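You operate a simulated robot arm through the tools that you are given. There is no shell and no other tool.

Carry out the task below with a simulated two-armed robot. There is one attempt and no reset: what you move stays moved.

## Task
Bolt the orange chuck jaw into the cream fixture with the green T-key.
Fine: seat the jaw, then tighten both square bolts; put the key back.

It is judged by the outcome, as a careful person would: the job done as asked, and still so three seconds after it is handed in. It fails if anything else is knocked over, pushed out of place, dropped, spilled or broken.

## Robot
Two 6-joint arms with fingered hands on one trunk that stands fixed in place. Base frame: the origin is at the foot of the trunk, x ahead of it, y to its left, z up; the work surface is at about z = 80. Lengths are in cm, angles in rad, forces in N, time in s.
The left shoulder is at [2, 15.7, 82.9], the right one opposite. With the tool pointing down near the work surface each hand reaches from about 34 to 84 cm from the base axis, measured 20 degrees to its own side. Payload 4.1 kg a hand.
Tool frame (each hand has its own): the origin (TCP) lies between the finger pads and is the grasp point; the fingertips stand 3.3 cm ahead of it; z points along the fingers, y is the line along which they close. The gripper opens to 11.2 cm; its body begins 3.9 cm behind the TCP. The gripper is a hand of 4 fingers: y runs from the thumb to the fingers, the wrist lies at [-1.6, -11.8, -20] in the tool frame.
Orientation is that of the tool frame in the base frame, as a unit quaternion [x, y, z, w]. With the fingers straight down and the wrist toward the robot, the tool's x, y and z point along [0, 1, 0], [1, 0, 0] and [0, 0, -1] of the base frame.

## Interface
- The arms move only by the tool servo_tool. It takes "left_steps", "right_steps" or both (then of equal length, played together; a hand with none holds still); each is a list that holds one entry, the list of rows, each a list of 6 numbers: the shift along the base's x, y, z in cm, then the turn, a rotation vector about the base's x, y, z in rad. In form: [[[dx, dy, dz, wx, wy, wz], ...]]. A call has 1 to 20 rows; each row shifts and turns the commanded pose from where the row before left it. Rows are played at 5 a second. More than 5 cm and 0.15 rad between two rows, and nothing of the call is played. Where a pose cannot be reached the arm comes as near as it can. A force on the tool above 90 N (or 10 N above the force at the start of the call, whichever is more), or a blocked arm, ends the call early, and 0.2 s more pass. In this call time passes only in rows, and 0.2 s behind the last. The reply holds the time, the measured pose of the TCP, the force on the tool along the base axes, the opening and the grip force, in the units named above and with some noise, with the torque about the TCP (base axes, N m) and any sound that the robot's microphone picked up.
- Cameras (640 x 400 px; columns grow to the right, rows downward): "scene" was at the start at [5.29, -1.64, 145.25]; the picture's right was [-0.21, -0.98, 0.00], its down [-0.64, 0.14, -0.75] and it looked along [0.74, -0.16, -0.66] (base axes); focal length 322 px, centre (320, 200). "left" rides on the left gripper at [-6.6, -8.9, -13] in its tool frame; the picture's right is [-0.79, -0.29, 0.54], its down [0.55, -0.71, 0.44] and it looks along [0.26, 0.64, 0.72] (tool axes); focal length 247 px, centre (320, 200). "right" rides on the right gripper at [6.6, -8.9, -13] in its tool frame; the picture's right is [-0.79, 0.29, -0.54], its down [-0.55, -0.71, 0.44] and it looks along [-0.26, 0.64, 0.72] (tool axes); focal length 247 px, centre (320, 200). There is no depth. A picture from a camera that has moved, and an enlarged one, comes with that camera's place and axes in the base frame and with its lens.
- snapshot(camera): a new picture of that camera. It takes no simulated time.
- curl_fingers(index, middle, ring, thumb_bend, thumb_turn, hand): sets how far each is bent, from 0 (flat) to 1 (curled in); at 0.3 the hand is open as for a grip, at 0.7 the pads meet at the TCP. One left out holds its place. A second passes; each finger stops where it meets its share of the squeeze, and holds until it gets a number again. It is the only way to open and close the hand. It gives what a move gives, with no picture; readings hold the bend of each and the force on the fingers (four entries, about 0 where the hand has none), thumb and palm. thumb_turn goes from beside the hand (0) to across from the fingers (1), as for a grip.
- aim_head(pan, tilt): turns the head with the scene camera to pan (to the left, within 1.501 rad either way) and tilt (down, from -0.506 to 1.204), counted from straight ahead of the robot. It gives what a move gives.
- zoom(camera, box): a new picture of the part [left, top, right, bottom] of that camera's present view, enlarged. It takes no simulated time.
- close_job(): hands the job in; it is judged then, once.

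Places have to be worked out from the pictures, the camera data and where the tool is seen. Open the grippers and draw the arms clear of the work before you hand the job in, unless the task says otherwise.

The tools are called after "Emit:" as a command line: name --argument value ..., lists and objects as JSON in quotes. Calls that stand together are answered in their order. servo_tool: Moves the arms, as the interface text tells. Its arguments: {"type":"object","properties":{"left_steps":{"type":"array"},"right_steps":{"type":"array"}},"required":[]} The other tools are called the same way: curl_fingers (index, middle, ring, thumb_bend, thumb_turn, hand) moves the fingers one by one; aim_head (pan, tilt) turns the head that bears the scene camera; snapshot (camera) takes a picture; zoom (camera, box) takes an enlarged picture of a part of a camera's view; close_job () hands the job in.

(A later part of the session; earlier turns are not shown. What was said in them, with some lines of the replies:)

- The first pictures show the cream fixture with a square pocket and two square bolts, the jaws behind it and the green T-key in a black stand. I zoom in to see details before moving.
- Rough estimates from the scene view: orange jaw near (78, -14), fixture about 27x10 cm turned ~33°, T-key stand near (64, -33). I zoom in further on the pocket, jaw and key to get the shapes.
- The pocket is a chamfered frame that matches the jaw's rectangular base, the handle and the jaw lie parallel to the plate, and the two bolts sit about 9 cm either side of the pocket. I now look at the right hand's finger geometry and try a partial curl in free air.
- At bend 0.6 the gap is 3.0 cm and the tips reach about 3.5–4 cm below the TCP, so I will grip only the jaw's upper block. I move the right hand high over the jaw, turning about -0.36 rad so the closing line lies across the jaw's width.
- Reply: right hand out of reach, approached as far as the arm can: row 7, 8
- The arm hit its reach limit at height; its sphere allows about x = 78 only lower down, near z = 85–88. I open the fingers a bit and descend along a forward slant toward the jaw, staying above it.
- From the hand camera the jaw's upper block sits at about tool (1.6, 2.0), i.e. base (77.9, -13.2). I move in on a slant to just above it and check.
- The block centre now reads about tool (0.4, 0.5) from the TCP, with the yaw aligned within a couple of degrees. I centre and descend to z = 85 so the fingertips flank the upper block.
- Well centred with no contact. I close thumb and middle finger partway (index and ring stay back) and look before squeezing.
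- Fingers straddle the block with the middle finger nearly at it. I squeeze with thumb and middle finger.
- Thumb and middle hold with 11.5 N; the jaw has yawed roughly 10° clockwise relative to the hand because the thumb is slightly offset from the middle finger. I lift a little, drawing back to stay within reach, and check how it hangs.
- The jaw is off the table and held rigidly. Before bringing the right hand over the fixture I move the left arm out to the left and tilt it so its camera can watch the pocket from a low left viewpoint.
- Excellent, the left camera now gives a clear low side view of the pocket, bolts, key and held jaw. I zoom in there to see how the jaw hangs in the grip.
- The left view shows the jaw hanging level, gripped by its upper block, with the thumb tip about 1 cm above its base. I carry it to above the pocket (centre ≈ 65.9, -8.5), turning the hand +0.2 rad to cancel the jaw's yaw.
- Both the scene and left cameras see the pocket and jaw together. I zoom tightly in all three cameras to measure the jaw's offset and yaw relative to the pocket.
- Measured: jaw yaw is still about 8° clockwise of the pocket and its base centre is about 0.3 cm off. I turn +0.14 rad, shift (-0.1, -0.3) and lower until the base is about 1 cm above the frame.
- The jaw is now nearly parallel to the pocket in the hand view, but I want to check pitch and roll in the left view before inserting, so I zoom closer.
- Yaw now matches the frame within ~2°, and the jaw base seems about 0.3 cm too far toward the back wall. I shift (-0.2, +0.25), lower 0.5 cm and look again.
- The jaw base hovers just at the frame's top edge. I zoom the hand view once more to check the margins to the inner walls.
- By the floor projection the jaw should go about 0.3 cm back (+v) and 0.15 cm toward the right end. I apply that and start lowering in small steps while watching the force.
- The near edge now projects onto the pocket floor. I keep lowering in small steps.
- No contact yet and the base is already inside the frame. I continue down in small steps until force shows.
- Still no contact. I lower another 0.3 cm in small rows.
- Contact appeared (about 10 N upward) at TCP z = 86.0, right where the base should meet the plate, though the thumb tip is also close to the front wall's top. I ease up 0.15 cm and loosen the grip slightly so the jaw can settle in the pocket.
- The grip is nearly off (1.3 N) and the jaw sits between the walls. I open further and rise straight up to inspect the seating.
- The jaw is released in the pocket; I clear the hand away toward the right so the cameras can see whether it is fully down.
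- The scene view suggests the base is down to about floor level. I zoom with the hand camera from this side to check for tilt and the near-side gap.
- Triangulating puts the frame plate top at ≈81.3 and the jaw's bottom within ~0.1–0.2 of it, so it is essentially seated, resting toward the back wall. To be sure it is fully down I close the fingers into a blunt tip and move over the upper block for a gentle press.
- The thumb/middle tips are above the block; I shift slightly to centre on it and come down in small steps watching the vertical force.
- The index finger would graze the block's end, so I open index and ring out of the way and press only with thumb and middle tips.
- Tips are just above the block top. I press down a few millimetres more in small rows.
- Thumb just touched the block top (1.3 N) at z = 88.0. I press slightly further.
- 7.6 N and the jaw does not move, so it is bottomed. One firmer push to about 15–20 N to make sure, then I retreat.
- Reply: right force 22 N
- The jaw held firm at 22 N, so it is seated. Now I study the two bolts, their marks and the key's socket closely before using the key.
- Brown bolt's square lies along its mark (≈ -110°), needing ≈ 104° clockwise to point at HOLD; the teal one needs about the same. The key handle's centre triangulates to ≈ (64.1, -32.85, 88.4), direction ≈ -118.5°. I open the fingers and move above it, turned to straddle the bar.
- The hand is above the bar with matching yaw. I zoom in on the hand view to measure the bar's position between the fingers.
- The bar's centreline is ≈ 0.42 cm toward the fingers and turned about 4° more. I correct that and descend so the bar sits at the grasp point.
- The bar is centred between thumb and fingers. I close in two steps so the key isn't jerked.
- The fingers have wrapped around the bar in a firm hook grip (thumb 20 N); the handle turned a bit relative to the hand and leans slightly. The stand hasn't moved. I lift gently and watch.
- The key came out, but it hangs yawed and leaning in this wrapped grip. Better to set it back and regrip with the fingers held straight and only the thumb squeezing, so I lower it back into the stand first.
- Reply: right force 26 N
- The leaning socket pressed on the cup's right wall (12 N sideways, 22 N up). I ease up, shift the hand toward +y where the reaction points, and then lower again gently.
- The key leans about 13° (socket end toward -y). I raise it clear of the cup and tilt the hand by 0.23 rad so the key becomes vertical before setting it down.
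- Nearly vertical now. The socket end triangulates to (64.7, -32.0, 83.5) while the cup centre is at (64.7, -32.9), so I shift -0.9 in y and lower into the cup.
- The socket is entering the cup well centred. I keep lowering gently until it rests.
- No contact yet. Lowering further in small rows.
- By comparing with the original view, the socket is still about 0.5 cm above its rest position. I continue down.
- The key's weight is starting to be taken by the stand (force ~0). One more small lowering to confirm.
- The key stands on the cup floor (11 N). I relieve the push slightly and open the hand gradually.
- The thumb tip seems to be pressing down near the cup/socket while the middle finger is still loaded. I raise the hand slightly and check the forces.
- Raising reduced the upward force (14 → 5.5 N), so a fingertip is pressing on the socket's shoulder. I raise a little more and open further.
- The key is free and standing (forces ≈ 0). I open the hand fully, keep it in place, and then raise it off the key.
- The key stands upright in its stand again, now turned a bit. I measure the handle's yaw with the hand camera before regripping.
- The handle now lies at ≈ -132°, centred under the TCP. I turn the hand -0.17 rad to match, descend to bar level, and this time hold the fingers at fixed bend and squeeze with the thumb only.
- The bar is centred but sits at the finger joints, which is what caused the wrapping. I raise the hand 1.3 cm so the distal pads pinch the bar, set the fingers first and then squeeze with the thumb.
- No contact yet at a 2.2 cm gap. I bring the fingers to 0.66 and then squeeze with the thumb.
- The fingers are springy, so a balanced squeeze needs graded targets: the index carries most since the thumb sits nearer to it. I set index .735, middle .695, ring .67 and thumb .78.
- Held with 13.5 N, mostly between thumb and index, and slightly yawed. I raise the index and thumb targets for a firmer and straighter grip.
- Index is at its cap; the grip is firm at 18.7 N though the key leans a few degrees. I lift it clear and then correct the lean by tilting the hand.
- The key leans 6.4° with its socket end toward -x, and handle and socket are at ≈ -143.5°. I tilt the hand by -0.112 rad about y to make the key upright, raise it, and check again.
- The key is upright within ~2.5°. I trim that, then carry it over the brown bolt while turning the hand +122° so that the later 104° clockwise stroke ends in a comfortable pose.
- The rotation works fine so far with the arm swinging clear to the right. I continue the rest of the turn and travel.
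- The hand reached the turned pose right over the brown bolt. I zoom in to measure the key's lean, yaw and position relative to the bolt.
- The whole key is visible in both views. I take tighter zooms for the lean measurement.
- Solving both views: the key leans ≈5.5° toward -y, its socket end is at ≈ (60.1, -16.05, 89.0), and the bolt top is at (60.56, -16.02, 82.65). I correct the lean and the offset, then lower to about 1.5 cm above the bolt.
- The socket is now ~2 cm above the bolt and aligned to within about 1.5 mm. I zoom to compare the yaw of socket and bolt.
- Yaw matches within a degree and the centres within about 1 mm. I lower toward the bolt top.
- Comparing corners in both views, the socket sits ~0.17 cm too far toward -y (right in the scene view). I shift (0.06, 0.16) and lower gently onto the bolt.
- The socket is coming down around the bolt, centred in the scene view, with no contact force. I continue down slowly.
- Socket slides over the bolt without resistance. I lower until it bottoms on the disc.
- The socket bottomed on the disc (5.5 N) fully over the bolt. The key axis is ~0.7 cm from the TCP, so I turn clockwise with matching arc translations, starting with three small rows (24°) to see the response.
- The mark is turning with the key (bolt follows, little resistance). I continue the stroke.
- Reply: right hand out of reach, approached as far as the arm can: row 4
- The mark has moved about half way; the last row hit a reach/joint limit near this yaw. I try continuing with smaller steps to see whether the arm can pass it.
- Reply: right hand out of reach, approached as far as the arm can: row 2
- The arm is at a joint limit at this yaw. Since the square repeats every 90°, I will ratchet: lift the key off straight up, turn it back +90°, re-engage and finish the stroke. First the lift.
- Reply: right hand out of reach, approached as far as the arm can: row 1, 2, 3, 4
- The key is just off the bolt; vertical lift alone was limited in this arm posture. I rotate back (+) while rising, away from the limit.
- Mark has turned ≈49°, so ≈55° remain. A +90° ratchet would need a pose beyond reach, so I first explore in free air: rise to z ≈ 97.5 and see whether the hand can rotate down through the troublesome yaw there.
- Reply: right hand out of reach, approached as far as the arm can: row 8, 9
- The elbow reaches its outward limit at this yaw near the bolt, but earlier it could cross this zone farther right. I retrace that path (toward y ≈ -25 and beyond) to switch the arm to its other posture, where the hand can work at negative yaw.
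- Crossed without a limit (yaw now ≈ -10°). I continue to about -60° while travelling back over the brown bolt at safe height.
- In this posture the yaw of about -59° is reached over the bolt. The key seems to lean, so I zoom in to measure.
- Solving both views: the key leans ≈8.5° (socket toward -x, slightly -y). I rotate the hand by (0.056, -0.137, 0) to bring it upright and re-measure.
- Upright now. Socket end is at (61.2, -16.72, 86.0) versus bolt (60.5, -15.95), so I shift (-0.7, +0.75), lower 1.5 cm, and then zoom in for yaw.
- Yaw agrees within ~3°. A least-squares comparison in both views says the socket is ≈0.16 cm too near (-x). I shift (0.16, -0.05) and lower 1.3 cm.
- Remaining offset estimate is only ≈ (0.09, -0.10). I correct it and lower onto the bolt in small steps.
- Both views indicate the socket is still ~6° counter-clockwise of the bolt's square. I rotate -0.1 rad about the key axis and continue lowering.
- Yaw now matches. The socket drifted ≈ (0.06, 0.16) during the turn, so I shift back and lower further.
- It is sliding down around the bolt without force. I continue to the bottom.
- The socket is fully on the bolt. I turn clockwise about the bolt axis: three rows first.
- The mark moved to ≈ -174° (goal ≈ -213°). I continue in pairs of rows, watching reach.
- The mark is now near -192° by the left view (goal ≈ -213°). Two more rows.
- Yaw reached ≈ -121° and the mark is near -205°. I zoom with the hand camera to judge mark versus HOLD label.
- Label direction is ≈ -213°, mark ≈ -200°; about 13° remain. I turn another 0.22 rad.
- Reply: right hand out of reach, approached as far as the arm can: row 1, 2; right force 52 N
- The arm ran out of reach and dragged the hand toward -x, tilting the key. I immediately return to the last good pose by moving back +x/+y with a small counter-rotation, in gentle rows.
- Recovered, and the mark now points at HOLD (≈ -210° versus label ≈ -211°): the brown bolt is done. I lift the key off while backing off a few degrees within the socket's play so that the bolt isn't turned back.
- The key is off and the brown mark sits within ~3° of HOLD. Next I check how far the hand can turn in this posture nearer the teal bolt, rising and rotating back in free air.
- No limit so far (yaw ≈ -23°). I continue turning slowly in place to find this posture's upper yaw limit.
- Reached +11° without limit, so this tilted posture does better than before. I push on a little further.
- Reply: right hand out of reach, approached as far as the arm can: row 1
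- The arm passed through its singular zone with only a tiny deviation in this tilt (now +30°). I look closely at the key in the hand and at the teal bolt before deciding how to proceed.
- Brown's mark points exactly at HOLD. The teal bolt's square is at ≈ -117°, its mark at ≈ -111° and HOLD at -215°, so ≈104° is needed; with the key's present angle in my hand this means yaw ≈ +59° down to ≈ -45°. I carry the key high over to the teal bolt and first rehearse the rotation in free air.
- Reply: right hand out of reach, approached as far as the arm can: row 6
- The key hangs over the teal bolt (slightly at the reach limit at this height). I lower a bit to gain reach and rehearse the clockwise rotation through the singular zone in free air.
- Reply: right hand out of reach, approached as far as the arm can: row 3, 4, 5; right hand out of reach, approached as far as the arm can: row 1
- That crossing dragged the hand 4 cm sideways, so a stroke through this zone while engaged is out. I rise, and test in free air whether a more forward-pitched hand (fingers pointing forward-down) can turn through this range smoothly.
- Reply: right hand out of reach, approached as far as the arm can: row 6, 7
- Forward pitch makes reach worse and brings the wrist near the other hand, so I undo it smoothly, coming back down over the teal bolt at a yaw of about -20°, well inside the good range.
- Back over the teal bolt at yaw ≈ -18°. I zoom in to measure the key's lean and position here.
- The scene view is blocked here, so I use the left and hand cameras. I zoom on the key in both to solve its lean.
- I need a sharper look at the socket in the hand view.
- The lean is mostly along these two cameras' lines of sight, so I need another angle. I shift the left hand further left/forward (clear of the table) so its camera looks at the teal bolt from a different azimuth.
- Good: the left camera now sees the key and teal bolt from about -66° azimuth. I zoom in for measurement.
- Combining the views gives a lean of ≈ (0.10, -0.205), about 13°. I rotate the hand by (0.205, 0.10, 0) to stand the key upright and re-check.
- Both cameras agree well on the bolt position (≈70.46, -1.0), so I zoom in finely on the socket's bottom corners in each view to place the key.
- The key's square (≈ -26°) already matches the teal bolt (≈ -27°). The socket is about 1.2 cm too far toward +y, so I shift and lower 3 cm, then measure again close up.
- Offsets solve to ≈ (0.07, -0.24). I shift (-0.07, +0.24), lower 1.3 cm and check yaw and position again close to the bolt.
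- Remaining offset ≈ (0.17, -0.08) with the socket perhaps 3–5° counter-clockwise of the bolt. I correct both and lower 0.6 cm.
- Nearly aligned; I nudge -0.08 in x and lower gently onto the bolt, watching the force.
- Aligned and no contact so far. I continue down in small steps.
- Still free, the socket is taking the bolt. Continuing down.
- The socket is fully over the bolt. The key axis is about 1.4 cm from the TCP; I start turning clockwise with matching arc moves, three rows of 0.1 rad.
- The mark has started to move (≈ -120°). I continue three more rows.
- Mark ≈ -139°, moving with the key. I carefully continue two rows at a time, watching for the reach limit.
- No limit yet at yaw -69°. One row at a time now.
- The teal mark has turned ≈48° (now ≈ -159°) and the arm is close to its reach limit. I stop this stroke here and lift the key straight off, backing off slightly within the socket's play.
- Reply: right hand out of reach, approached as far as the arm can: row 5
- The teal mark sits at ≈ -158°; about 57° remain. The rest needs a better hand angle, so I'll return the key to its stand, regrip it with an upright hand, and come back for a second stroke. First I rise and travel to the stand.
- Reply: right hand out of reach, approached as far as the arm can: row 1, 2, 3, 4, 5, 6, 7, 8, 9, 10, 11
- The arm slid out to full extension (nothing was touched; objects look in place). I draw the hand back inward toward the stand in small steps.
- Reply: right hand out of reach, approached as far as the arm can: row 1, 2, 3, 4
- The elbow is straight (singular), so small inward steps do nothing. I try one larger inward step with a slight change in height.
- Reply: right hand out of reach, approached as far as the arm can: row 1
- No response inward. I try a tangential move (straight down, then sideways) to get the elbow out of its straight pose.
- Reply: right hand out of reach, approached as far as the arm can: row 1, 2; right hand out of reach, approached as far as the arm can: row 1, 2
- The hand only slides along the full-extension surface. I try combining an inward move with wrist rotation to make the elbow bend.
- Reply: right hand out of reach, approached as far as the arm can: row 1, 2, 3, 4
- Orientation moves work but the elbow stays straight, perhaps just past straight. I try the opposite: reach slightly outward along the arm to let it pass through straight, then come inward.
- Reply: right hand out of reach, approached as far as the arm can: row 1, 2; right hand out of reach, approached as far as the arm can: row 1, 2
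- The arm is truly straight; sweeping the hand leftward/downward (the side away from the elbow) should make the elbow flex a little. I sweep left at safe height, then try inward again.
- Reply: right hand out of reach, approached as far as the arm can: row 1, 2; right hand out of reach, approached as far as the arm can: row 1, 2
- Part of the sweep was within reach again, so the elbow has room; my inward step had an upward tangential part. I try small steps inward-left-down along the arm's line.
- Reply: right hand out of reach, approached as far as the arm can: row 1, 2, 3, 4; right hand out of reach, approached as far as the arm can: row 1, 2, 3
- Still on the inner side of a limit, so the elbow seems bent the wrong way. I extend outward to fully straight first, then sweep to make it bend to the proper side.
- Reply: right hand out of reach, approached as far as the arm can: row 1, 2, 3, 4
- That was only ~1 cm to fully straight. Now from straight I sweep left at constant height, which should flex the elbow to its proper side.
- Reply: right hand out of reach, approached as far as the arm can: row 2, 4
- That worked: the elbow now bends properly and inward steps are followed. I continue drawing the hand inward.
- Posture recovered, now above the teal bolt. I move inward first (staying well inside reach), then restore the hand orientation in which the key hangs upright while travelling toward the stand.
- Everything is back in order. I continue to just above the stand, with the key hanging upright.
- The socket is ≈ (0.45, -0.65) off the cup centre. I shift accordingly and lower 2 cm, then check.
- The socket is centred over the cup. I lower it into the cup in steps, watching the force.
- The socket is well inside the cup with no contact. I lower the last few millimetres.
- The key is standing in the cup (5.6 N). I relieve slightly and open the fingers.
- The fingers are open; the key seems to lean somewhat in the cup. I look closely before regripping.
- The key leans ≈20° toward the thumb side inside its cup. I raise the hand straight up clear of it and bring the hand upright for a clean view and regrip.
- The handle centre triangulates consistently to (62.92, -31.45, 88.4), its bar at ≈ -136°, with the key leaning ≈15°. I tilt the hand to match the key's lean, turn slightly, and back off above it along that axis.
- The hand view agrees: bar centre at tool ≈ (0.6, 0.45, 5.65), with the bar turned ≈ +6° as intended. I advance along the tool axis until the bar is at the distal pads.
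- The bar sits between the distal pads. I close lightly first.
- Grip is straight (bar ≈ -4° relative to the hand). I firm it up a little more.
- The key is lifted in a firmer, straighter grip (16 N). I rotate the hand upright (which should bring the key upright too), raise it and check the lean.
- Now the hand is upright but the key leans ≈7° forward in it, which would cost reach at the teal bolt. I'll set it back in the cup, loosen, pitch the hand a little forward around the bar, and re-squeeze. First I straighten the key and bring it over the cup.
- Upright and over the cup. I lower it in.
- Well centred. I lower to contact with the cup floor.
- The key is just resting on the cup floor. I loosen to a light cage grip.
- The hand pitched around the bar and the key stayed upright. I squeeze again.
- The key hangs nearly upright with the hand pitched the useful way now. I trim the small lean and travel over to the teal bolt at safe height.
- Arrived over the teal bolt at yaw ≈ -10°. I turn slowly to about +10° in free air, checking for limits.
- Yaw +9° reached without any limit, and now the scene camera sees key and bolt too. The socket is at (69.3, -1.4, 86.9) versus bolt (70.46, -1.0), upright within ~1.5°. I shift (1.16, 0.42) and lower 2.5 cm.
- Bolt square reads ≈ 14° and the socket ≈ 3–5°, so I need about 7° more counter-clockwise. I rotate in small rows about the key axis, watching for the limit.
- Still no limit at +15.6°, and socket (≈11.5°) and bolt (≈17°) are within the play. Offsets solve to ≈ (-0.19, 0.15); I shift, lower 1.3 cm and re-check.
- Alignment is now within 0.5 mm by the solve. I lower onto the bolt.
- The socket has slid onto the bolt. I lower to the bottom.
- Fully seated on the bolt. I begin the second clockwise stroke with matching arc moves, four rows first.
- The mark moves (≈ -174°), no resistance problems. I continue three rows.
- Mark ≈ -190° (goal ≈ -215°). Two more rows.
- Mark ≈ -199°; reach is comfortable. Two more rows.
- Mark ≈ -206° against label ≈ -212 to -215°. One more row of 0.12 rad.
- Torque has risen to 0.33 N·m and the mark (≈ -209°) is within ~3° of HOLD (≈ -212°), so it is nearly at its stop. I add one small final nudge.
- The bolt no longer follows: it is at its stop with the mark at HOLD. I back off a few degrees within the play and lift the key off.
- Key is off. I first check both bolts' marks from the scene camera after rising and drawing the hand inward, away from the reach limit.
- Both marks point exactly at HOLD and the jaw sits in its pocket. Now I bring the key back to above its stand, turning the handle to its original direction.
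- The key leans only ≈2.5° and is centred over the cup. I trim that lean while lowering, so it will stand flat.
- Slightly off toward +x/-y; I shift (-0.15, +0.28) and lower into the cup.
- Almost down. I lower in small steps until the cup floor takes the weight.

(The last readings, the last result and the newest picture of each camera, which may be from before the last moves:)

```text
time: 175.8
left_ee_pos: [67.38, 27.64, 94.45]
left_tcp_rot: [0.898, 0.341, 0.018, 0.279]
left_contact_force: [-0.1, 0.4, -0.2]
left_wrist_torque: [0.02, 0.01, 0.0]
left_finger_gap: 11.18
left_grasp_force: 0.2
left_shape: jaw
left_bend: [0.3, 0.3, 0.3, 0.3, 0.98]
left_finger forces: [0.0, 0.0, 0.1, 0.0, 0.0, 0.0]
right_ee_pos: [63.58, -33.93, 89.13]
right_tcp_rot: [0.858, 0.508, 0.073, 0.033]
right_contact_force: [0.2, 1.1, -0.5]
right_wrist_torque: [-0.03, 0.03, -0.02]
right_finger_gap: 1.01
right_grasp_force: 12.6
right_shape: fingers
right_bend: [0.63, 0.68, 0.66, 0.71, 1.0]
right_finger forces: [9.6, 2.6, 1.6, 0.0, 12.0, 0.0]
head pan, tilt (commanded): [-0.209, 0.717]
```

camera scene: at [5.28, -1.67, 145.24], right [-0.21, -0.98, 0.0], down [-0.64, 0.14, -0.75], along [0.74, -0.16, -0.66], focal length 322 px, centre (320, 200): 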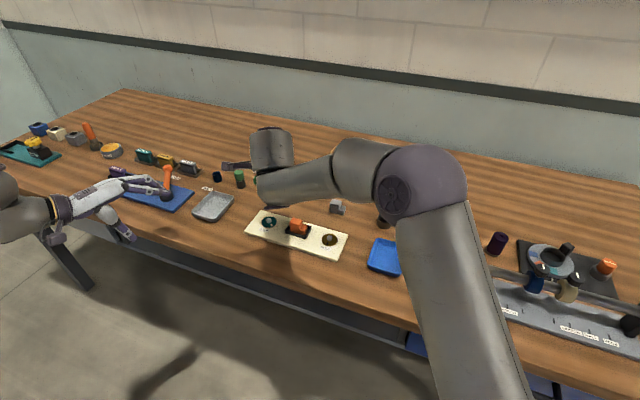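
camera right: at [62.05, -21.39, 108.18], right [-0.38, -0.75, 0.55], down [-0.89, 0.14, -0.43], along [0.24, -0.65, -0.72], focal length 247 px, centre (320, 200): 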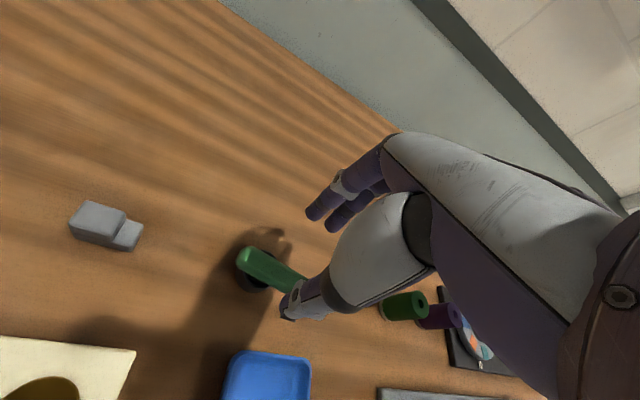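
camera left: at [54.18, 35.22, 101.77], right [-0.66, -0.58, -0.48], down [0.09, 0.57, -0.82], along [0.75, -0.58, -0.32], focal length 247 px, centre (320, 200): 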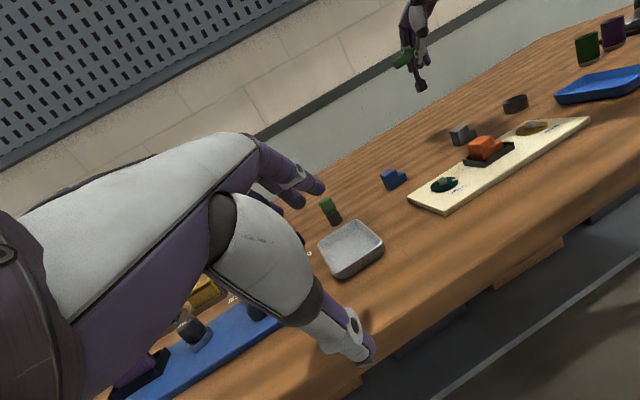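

Emit:
servo_tool --right_steps '[[[0, 0, -0.08, 0, 0, 0], [0, 0, -0.08, 0, 0, 0]]]'

Emit:
zoom --camera "left" --box '[490, 50, 540, 120]'

Emit:
zoom --camera "scene" --box '[361, 180, 411, 235]'

```text
time: 176.4
left_ee_pos: [67.45, 27.69, 94.43]
left_tcp_rot: [0.897, 0.341, 0.018, 0.279]
left_contact_force: [0.1, 0.7, 1.0]
left_wrist_torque: [-0.03, -0.01, 0.0]
left_finger_gap: 11.18
left_grasp_force: 0.1
left_shape: jaw
left_bend: [0.3, 0.3, 0.3, 0.3, 0.98]
left_finger forces: [0.0, 0.1, 0.0, 0.0, 0.1, 0.1]
right_ee_pos: [63.58, -33.92, 88.98]
right_tcp_rot: [0.857, 0.509, 0.073, 0.034]
right_contact_force: [-0.7, -0.3, -0.8]
right_wrist_torque: [0.01, 0.04, 0.0]
right_finger_gap: 1.01
right_grasp_force: 12.1
right_shape: fingers
right_bend: [0.63, 0.68, 0.66, 0.71, 1.0]
right_finger forces: [9.5, 2.5, 1.6, 0.1, 11.9, 0.1]
head pan, tilt (commanded): [-0.209, 0.717]
```

```text
5.71 times, centred on (515, 85) of left
camera zoom: at [54.18, 35.19, 101.78], right [-0.66, -0.58, -0.48], down [0.09, 0.57, -0.82], along [0.75, -0.58, -0.32], focal length 1411 px, centre (-794, 857)
```

zoom: 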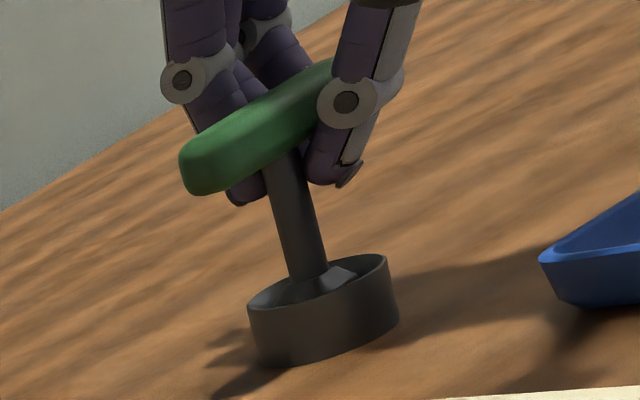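

```text
7.27 times, centred on (386, 208) of scene
camera zoom: at [5.3, -1.64, 145.24], right [-0.21, -0.98, 0.0], down [-0.64, 0.14, -0.75], along [0.74, -0.16, -0.66], focal length 2340 px, centre (-160, 146)
```

zoom: 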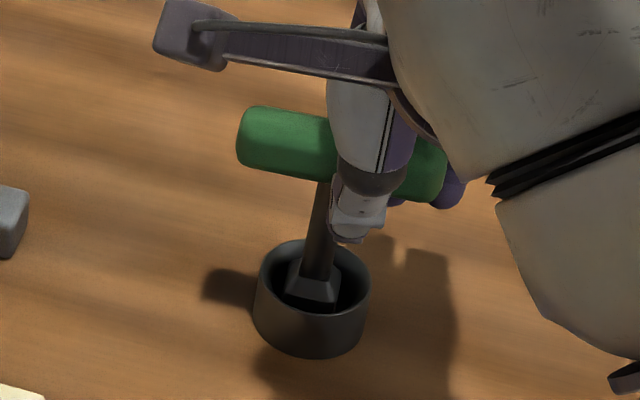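

About 2.3° of lean remains (socket toward -x). I trim it and lower the last bit to contact.

Emit:
servo_tool --right_steps '[[[-0.2, 0, 0, 0, -0.035, 0], [0, 0, -0.1, 0, 0, 0], [0, 0, -0.1, 0, 0, 0]]]'

Emit:
servo_tool --right_steps '[[[0, 0, -0.1, 0, 0, 0], [0, 0, -0.08, 0, 0, 0]]]'

Emit:
zoom --camera "left" --box '[490, 50, 540, 120]'

Emit:
zoom --camera "scene" --box '[361, 180, 411, 235]'

```text
time: 177.2
left_ee_pos: [67.46, 27.64, 94.31]
left_tcp_rot: [0.897, 0.342, 0.019, 0.279]
left_contact_force: [0.2, 0.6, -1.0]
left_wrist_torque: [0.01, 0.0, 0.01]
left_finger_gap: 11.16
left_grasp_force: 0.0
left_shape: jaw
left_bend: [0.3, 0.3, 0.3, 0.3, 0.98]
left_finger forces: [0.0, 0.0, 0.0, 0.0, 0.0, 0.0]
right_ee_pos: [63.38, -33.93, 88.89]
right_tcp_rot: [0.856, 0.507, 0.089, 0.044]
right_contact_force: [-0.3, -0.1, 2.5]
right_wrist_torque: [0.0, 0.01, -0.01]
right_finger_gap: 1.02
right_grasp_force: 12.7
right_shape: fingers
right_bend: [0.63, 0.68, 0.66, 0.71, 1.0]
right_finger forces: [9.3, 2.4, 1.3, 0.1, 11.5, 0.1]
head pan, tilt (commanded): [-0.209, 0.717]
```

```text
time: 177.8
left_ee_pos: [67.42, 27.65, 94.33]
left_tcp_rot: [0.897, 0.342, 0.019, 0.279]
left_contact_force: [0.4, -0.6, -0.6]
left_wrist_torque: [0.03, 0.0, 0.02]
left_finger_gap: 11.17
left_grasp_force: 0.0
left_shape: jaw
left_bend: [0.3, 0.3, 0.3, 0.3, 0.98]
left_finger forces: [0.0, 0.0, 0.0, 0.0, 0.0, 0.0]
right_ee_pos: [63.53, -33.96, 88.68]
right_tcp_rot: [0.856, 0.507, 0.089, 0.045]
right_contact_force: [-0.6, 0.4, 5.5]
right_wrist_torque: [0.02, -0.09, 0.03]
right_finger_gap: 0.88
right_grasp_force: 11.1
right_shape: fingers
right_bend: [0.71, 0.68, 0.67, 0.72, 1.0]
right_finger forces: [8.3, 1.9, 0.9, 0.0, 10.7, 0.0]
head pan, tilt (commanded): [-0.209, 0.717]
```

```text
5.71 times, centred on (515, 85) of left
camera zoom: at [54.16, 35.2, 101.78], right [-0.66, -0.58, -0.48], down [0.09, 0.57, -0.82], along [0.75, -0.58, -0.32], focal length 1411 px, centre (-794, 857)
```

zoom: 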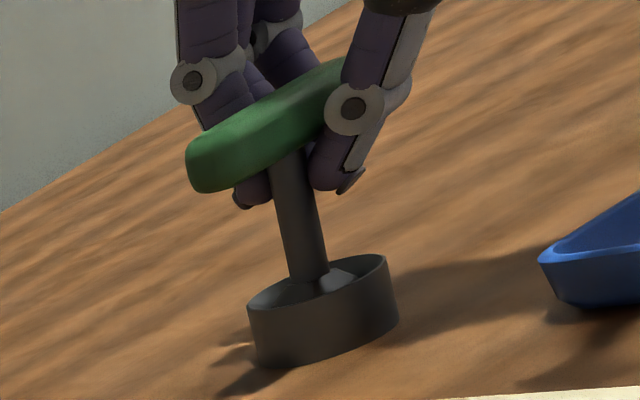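

```text
7.27 times, centred on (386, 208) of scene
camera zoom: at [5.28, -1.63, 145.25], right [-0.21, -0.98, 0.0], down [-0.64, 0.14, -0.75], along [0.74, -0.16, -0.66], focal length 2340 px, centre (-160, 146)
```

zoom: 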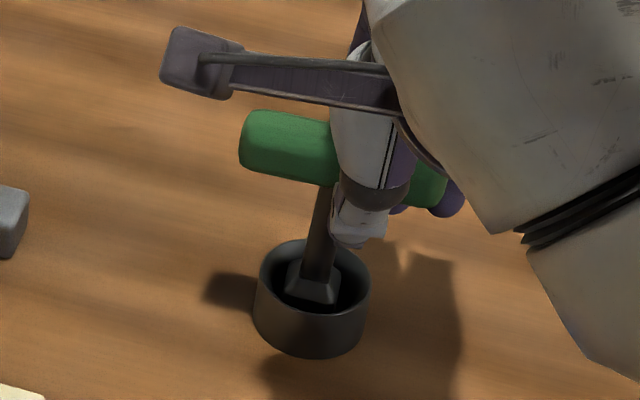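

The key is standing upright with 5.5 N on it. I relieve the push and loosen gently, then check it stands by itself.

Emit:
servo_tool --right_steps '[[[0, 0, 0.06, 0, 0, 0]]]'

Emit:
curl_fingers --hand "right" --index 0.64 --middle 0.65 --ring 0.64 --thumb_bend 0.685

Emit:
zoom --camera "left" --box '[490, 50, 540, 120]'

Emit:
zoom --camera "scene" --box '[361, 180, 411, 235]'

```text
time: 178.2
left_ee_pos: [67.45, 27.71, 94.28]
left_tcp_rot: [0.898, 0.341, 0.018, 0.279]
left_contact_force: [-0.4, 0.2, 0.0]
left_wrist_torque: [-0.04, -0.01, -0.01]
left_finger_gap: 11.17
left_grasp_force: 0.0
left_shape: jaw
left_bend: [0.3, 0.3, 0.3, 0.3, 0.98]
left_finger forces: [0.0, 0.1, 0.0, 0.0, 0.0, 0.0]
right_ee_pos: [63.36, -33.98, 88.76]
right_tcp_rot: [0.856, 0.508, 0.089, 0.043]
right_contact_force: [-0.5, 0.4, 4.8]
right_wrist_torque: [0.0, -0.03, 0.02]
right_finger_gap: 0.88
right_grasp_force: 11.9
right_shape: fingers
right_bend: [0.71, 0.68, 0.67, 0.72, 1.0]
right_finger forces: [8.3, 2.1, 0.9, 0.0, 10.9, 0.1]
head pan, tilt (commanded): [-0.209, 0.717]
```

```text
time: 179.2
left_ee_pos: [67.44, 27.7, 94.42]
left_tcp_rot: [0.897, 0.342, 0.02, 0.28]
left_contact_force: [0.2, -0.2, -0.5]
left_wrist_torque: [-0.02, 0.01, 0.03]
left_finger_gap: 11.19
left_grasp_force: 0.0
left_shape: jaw
left_bend: [0.3, 0.3, 0.3, 0.3, 0.98]
left_finger forces: [0.0, 0.0, 0.1, 0.0, 0.0, 0.1]
right_ee_pos: [63.44, -33.98, 88.67]
right_tcp_rot: [0.856, 0.507, 0.088, 0.043]
right_contact_force: [0.9, 0.0, -0.5]
right_wrist_torque: [-0.05, -0.01, -0.01]
right_finger_gap: 1.4
right_grasp_force: 0.4
right_shape: fingers
right_bend: [0.64, 0.65, 0.64, 0.68, 1.0]
right_finger forces: [0.2, 0.0, 0.1, 0.0, 0.5, 0.0]
head pan, tilt (commanded): [-0.209, 0.717]
```

```text
5.71 times, centred on (515, 85) of left
camera zoom: at [54.18, 35.19, 101.78], right [-0.66, -0.58, -0.48], down [0.09, 0.57, -0.82], along [0.75, -0.58, -0.32], focal length 1411 px, centre (-794, 857)
```

zoom: 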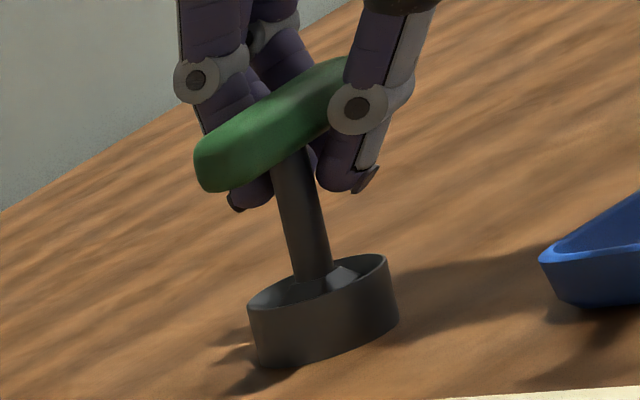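

```text
7.27 times, centred on (386, 208) of scene
camera zoom: at [5.29, -1.64, 145.24], right [-0.21, -0.98, 0.0], down [-0.64, 0.14, -0.75], along [0.74, -0.16, -0.66], focal length 2340 px, centre (-160, 146)
```

zoom: 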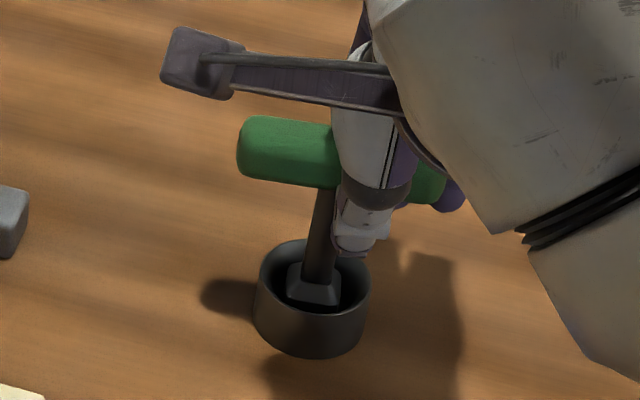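

It stands vertical with nearly zero finger forces. I open further in two steps.

Emit:
curl_fingers --hand "right" --index 0.6 --middle 0.6 --ring 0.6 --thumb_bend 0.65

Emit:
zoom --camera "left" --box '[490, 50, 540, 120]'

Emit:
zoom --camera "scene" --box '[361, 180, 411, 235]'

Emit:
zoom --camera "right" --box '[220, 190, 350, 330]'

```text
time: 180.2
left_ee_pos: [67.52, 27.64, 94.29]
left_tcp_rot: [0.897, 0.341, 0.019, 0.279]
left_contact_force: [0.3, 0.1, 0.1]
left_wrist_torque: [0.01, -0.01, -0.02]
left_finger_gap: 11.17
left_grasp_force: 0.1
left_shape: jaw
left_bend: [0.3, 0.3, 0.3, 0.3, 0.98]
left_finger forces: [0.0, 0.1, 0.1, 0.0, 0.0, 0.1]
right_ee_pos: [63.48, -33.93, 88.73]
right_tcp_rot: [0.856, 0.507, 0.089, 0.043]
right_contact_force: [0.8, -0.5, -0.3]
right_wrist_torque: [0.02, -0.03, -0.02]
right_finger_gap: 2.22
right_grasp_force: 0.0
right_shape: fingers
right_bend: [0.6, 0.6, 0.6, 0.65, 1.0]
right_finger forces: [0.0, 0.1, 0.0, 0.0, 0.0, 0.0]
head pan, tilt (commanded): [-0.209, 0.717]
```

```text
5.71 times, centred on (515, 85) of left
camera zoom: at [54.18, 35.19, 101.78], right [-0.66, -0.58, -0.48], down [0.09, 0.57, -0.82], along [0.75, -0.58, -0.32], focal length 1411 px, centre (-794, 857)
```

zoom: 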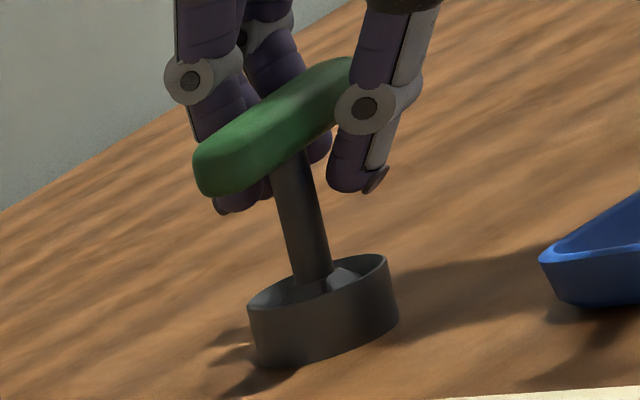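

```text
7.27 times, centred on (386, 208) of scene
camera zoom: at [5.29, -1.64, 145.25], right [-0.21, -0.98, 0.0], down [-0.64, 0.14, -0.75], along [0.74, -0.16, -0.66], focal length 2340 px, centre (-160, 146)
```

zoom: 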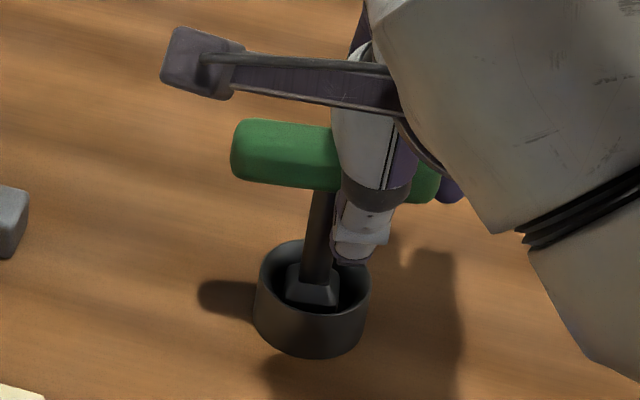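

```text
2.86 times, centred on (285, 260) of right
camera zoom: at [56.19, -24.25, 100.7], right [-0.23, -0.84, 0.49], down [-0.79, -0.13, -0.6], along [0.57, -0.52, -0.63], focal length 706 px, centre (420, 29)
```

zoom: 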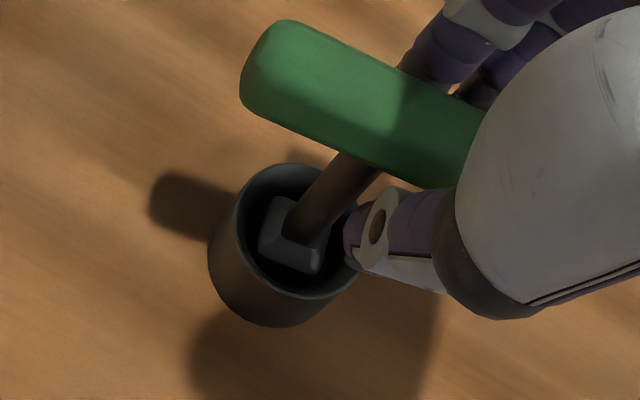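

The key stands free and upright. I open wide and retreat upward along the hand's axis.

Emit:
curl_fingers --hand "right" --index 0.42 --middle 0.42 --ring 0.42 --thumb_bend 0.45

Emit:
zoom --camera "right" --box '[220, 190, 350, 330]'

Emit:
servo_tool --right_steps '[[[-0.1, 0, 0.5, 0, 0, 0], [-0.2, 0, 1.0, 0, 0, 0], [-0.3, 0, 1.5, 0, 0, 0], [-0.4, 0, 2.0, 0, 0, 0], [-0.4, 0, 2.0, 0, 0, 0], [-0.5, -0.5, 2.0, 0, 0, 0]]]'

Emit:
zoom --camera "left" --box '[490, 50, 540, 120]'

Emit:
zoom --camera "scene" --box '[361, 180, 411, 235]'

```text
time: 181.2
left_ee_pos: [67.43, 27.68, 94.4]
left_tcp_rot: [0.897, 0.341, 0.019, 0.279]
left_contact_force: [-0.2, -0.8, 1.1]
left_wrist_torque: [0.0, -0.02, -0.04]
left_finger_gap: 11.17
left_grasp_force: 0.0
left_shape: jaw
left_bend: [0.3, 0.3, 0.3, 0.3, 0.98]
left_finger forces: [0.0, 0.0, 0.0, 0.0, 0.0, 0.0]
right_ee_pos: [63.41, -34.06, 88.8]
right_tcp_rot: [0.856, 0.507, 0.088, 0.042]
right_contact_force: [0.3, 0.0, 0.4]
right_wrist_torque: [-0.02, -0.02, -0.01]
right_finger_gap: 7.52
right_grasp_force: 0.0
right_shape: fingers
right_bend: [0.42, 0.42, 0.42, 0.45, 0.99]
right_finger forces: [0.1, 0.0, 0.0, 0.0, 0.0, 0.1]
head pan, tilt (commanded): [-0.209, 0.717]
```

```text
2.86 times, centred on (285, 260) of right
camera zoom: at [56.19, -24.25, 100.7], right [-0.23, -0.84, 0.49], down [-0.79, -0.13, -0.6], along [0.57, -0.52, -0.63], focal length 706 px, centre (420, 29)
```

zoom: 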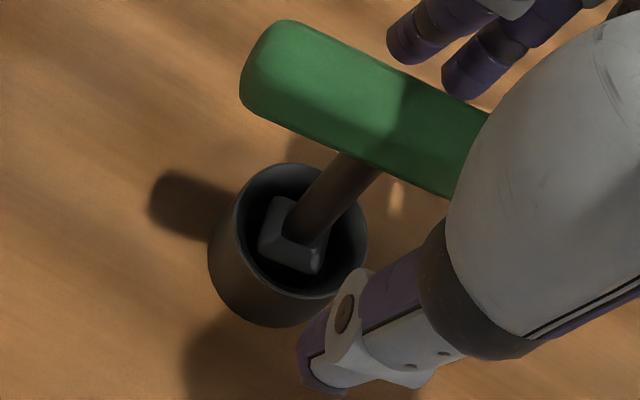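

```text
time: 182.6
left_ee_pos: [67.58, 27.82, 94.37]
left_tcp_rot: [0.897, 0.342, 0.019, 0.279]
left_contact_force: [0.8, 0.5, -0.9]
left_wrist_torque: [0.0, -0.01, -0.02]
left_finger_gap: 11.19
left_grasp_force: 0.1
left_shape: jaw
left_bend: [0.3, 0.3, 0.3, 0.3, 0.98]
left_finger forces: [0.0, 0.0, 0.0, 0.0, 0.0, 0.0]
right_ee_pos: [61.5, -34.49, 97.7]
right_tcp_rot: [0.856, 0.507, 0.089, 0.043]
right_contact_force: [0.5, -0.3, 0.3]
right_wrist_torque: [-0.02, 0.01, 0.0]
right_finger_gap: 7.49
right_grasp_force: 0.1
right_shape: fingers
right_bend: [0.42, 0.42, 0.42, 0.45, 0.99]
right_finger forces: [0.0, 0.1, 0.0, 0.0, 0.0, 0.0]
head pan, tilt (commanded): [-0.209, 0.717]
```

```text
5.71 times, centred on (515, 85) of left
camera zoom: at [54.19, 35.19, 101.77], right [-0.66, -0.58, -0.48], down [0.09, 0.57, -0.82], along [0.75, -0.58, -0.32], focal length 1411 px, centre (-794, 857)
```

zoom: 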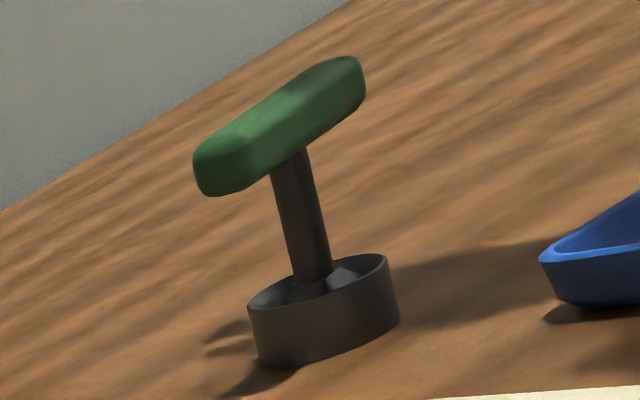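

```text
7.27 times, centred on (386, 208) of scene
camera zoom: at [5.31, -1.65, 145.24], right [-0.21, -0.98, 0.0], down [-0.64, 0.14, -0.75], along [0.74, -0.16, -0.66], focal length 2340 px, centre (-160, 146)
```

zoom: 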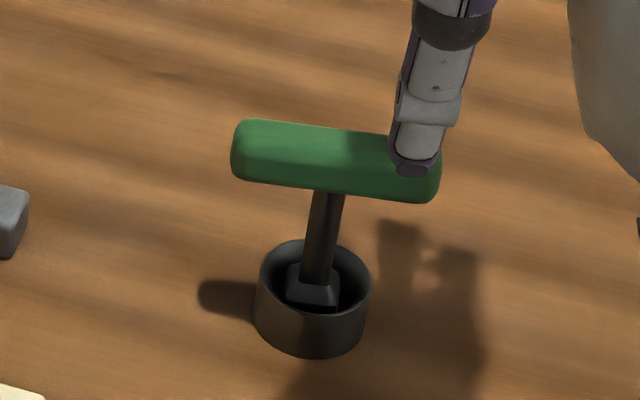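

The key stands upright in its stand, both bolts at HOLD. I draw the right arm up and back, and return the left arm along the way it came.

Emit:
servo_tool --right_steps '[[[-1.0, 0.0, 2.0, 0, 0, 0], [-1.2, 0.2, 2.0, 0, 0, 0], [-1.2, 0.2, 2.0, 0, 0, 0], [-1.2, 0.2, 2.0, 0, 0.05, 0], [-1.2, 0.2, 2.0, 0, 0.07, 0], [-1.2, 0.2, 2.0, 0, 0.07, 0]]]'

Emit:
curl_fingers --hand "right" --index 0.3 --middle 0.3 --ring 0.3 --thumb_bend 0.3

Emit:
servo_tool --left_steps '[[[-2.6, -2.0, 0.1, 0, 0, 0.044], [-2.6, -2.0, 0.1, 0, 0, 0.044], [-2.6, -2.0, 0.1, 0, 0, 0.044], [-2.6, -2.0, 0.1, 0, 0, 0.044], [-1.7, 0, 3.4, 0.116, 0.081, 0], [-1.7, 0, 3.4, 0.116, 0.081, 0], [-1.7, 0, 3.4, 0.116, 0.081, 0], [-1.7, 0, 3.4, 0.116, 0.081, 0]]]'

Emit:
snapshot --camera "scene"

Emit:
snapshot --camera "right"

```text
time: 184.0
left_ee_pos: [67.5, 27.71, 94.38]
left_tcp_rot: [0.897, 0.342, 0.019, 0.279]
left_contact_force: [0.0, -0.1, -0.3]
left_wrist_torque: [-0.01, 0.01, -0.01]
left_finger_gap: 11.18
left_grasp_force: 0.0
left_shape: jaw
left_bend: [0.3, 0.3, 0.3, 0.3, 0.98]
left_finger forces: [0.0, 0.1, 0.0, 0.0, 0.0, 0.1]
right_ee_pos: [54.47, -33.43, 109.8]
right_tcp_rot: [0.861, 0.509, 0.007, -0.006]
right_contact_force: [-0.2, 1.1, -0.4]
right_wrist_torque: [0.02, 0.01, 0.04]
right_finger_gap: 7.49
right_grasp_force: 0.1
right_shape: fingers
right_bend: [0.42, 0.42, 0.42, 0.45, 0.99]
right_finger forces: [0.0, 0.0, 0.0, 0.0, 0.1, 0.0]
head pan, tilt (commanded): [-0.209, 0.717]
```

```text
time: 185.0
left_ee_pos: [67.49, 27.58, 94.36]
left_tcp_rot: [0.897, 0.342, 0.018, 0.278]
left_contact_force: [0.0, 0.0, 0.4]
left_wrist_torque: [0.01, 0.02, 0.01]
left_finger_gap: 11.18
left_grasp_force: 0.0
left_shape: jaw
left_bend: [0.3, 0.3, 0.3, 0.3, 0.98]
left_finger forces: [0.0, 0.0, 0.0, 0.0, 0.1, 0.1]
right_ee_pos: [54.6, -33.39, 109.75]
right_tcp_rot: [0.861, 0.509, 0.007, -0.005]
right_contact_force: [0.2, 0.1, -0.4]
right_wrist_torque: [-0.01, -0.01, -0.01]
right_finger_gap: 11.25
right_grasp_force: 0.1
right_shape: fingers
right_bend: [0.3, 0.3, 0.3, 0.3, 0.98]
right_finger forces: [0.0, 0.0, 0.1, 0.1, 0.1, 0.1]
head pan, tilt (commanded): [-0.209, 0.717]
```

```text
time: 186.8
left_ee_pos: [50.13, 19.45, 108.36]
left_tcp_rot: [0.9, 0.437, 0.001, 0.0]
left_contact_force: [1.2, -0.3, 0.0]
left_wrist_torque: [0.0, 0.0, -0.02]
left_finger_gap: 11.2
left_grasp_force: 0.1
left_shape: jaw
left_bend: [0.3, 0.3, 0.3, 0.3, 0.98]
left_finger forces: [0.1, 0.0, 0.0, 0.1, 0.1, 0.0]
right_ee_pos: [54.55, -33.38, 109.79]
right_tcp_rot: [0.861, 0.509, 0.006, -0.006]
right_contact_force: [0.6, 0.9, -0.2]
right_wrist_torque: [-0.03, -0.02, -0.03]
right_finger_gap: 11.23
right_grasp_force: 0.1
right_shape: fingers
right_bend: [0.3, 0.3, 0.3, 0.3, 0.98]
right_finger forces: [0.0, 0.0, 0.0, 0.1, 0.0, 0.1]
head pan, tilt (commanded): [-0.209, 0.717]
```

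```text
taken
camera scene: at [5.31, -1.62, 145.24], right [-0.21, -0.98, 0.0], down [-0.64, 0.14, -0.75], along [0.74, -0.16, -0.66], focal length 322 px, centre (320, 200)
```

scene: 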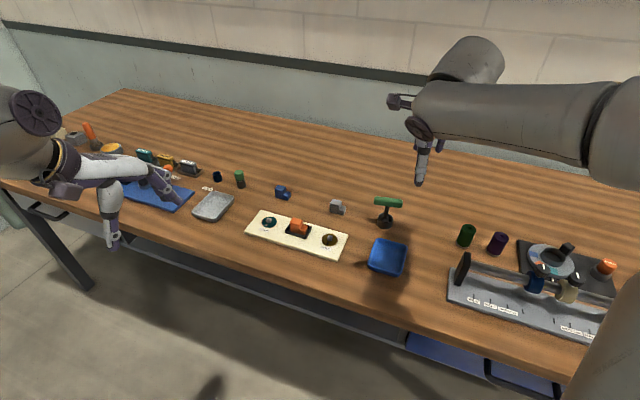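

```text
taken
camera right: at [49.68, -23.61, 122.86], right [-0.13, -0.84, 0.52], down [-0.89, -0.13, -0.44], along [0.44, -0.52, -0.73], focal length 247 px, centre (320, 200)
```

right: 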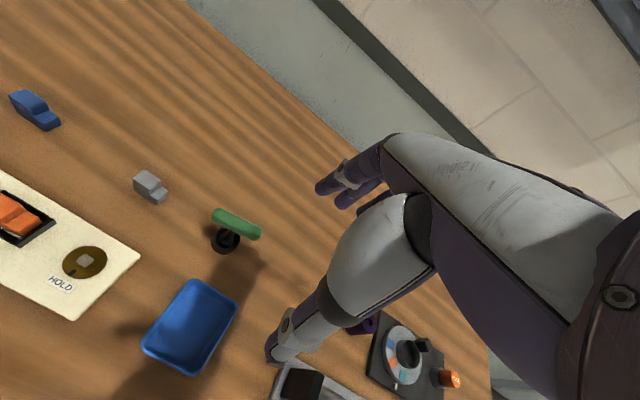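

All looks in place. I finish returning the left arm and take final close-up checks.

Emit:
servo_tool --left_steps '[[[-1.0, -3.4, 2.0, 0, 0, 0.113], [-1.0, -3.4, 2.0, 0, 0, 0.113], [-1.0, -3.4, 2.0, 0, 0, 0.113], [-1.0, -3.4, 2.0, 0, 0, 0.113]]]'

Emit:
snapshot --camera "scene"

Emit:
zoom --camera "scene" --box '[230, 170, 430, 295]'

Emit:
zoom --camera "scene" --box '[284, 210, 318, 240]'

Emit:
zoom --camera "left" --box '[320, 60, 620, 247]'

```text
time: 187.8
left_ee_pos: [46.31, 5.97, 116.54]
left_tcp_rot: [0.778, 0.628, 0.001, 0.001]
left_contact_force: [-0.6, 0.6, 0.2]
left_wrist_torque: [0.0, 0.01, -0.01]
left_finger_gap: 11.19
left_grasp_force: 0.0
left_shape: jaw
left_bend: [0.3, 0.3, 0.3, 0.3, 0.98]
left_finger forces: [0.0, 0.0, 0.1, 0.0, 0.1, 0.0]
right_ee_pos: [54.52, -33.28, 109.73]
right_tcp_rot: [0.861, 0.509, 0.007, -0.005]
right_contact_force: [0.3, 1.4, -0.3]
right_wrist_torque: [-0.05, 0.02, -0.01]
right_finger_gap: 11.21
right_grasp_force: 0.0
right_shape: fingers
right_bend: [0.3, 0.3, 0.3, 0.3, 0.98]
right_finger forces: [0.0, 0.1, 0.0, 0.1, 0.0, 0.1]
head pan, tilt (commanded): [-0.209, 0.717]
```

```text
taken
camera scene: at [5.3, -1.59, 145.25], right [-0.21, -0.98, 0.0], down [-0.64, 0.14, -0.75], along [0.74, -0.16, -0.66], focal length 322 px, centre (320, 200)
```

scene: 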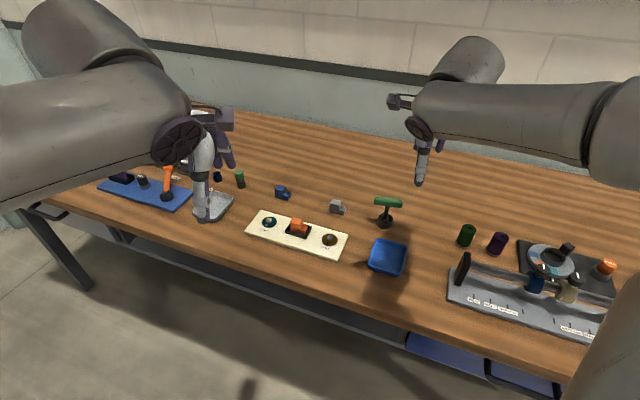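

```text
3.20 times, centred on (330, 232) of scene
camera zoom: at [5.3, -1.59, 145.25], right [-0.21, -0.98, 0.0], down [-0.64, 0.14, -0.75], along [0.74, -0.16, -0.66], focal length 1030 px, centre (288, 96)
```

zoom: 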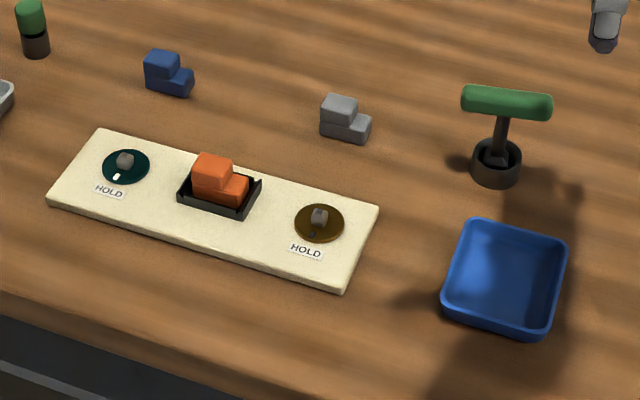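

```text
13.33 times, centred on (301, 225) of scene
camera zoom: at [5.3, -1.59, 145.25], right [-0.21, -0.98, 0.0], down [-0.64, 0.14, -0.75], along [0.74, -0.16, -0.66], focal length 4290 px, centre (573, -133)
```

zoom: 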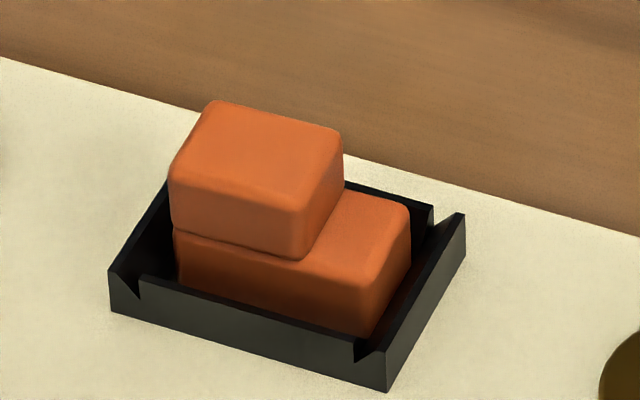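

```text
2.13 times, centred on (470, 154) of left
camera zoom: at [36.11, 1.34, 129.64], right [-0.45, -0.71, -0.54], down [-0.58, 0.69, -0.44], along [0.68, 0.12, -0.72], focal length 527 px, centre (0, 299)
```

zoom: 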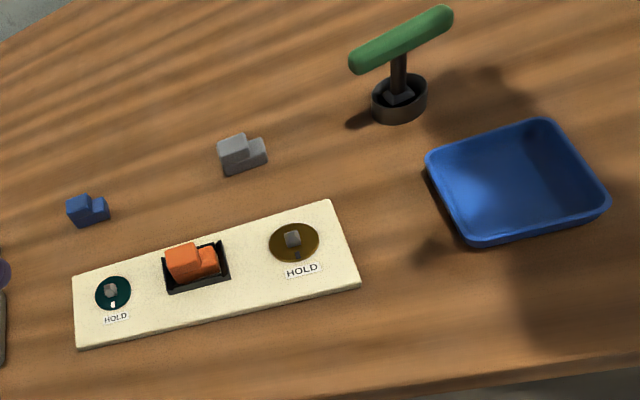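

The final views show the jaw in its pocket, both bolt marks on HOLD and the key upright in its stand. Nothing else has moved, and both hands are open and clear. I hand the job in.

Emit:
close_job

```text
The job is handed in.
```

The orange jaw is bolted into the cream fixture. The T-key is back in its stand, and I've handed the job in; no verdict came back.

- **Jaw:** It sits in the pocket and did not move when I pressed down on it with about 22 N. It rests toward the back wall of the pocket.
- **Bolts:** Both the brown and the teal bolt are turned clockwise until their marks point at HOLD, within about a degree by the scene camera. The teal bolt stopped following the key at that point, which suggests it reached its stop.
- **Key:** It is upright in its cup, with the handle turned close to how it started.
- **Everything else:** In the last pictures the other jaws, the blue tray and the fixture plate look where they were at the start.

Three things went off plan:

- **Brown bolt:** The right arm ran out of reach near the end of the turn. It pulled the key over with about 50 N before I brought it back upright.
- **Full extension:** After the first turn of the teal bolt, the arm locked at full extension with the key in hand. I freed it without touching anything on the table.
- **Regripping:** I set the key back in its stand and regripped it more than once to get the angles. It leaned in its cup after one of those, but was upright at the end.
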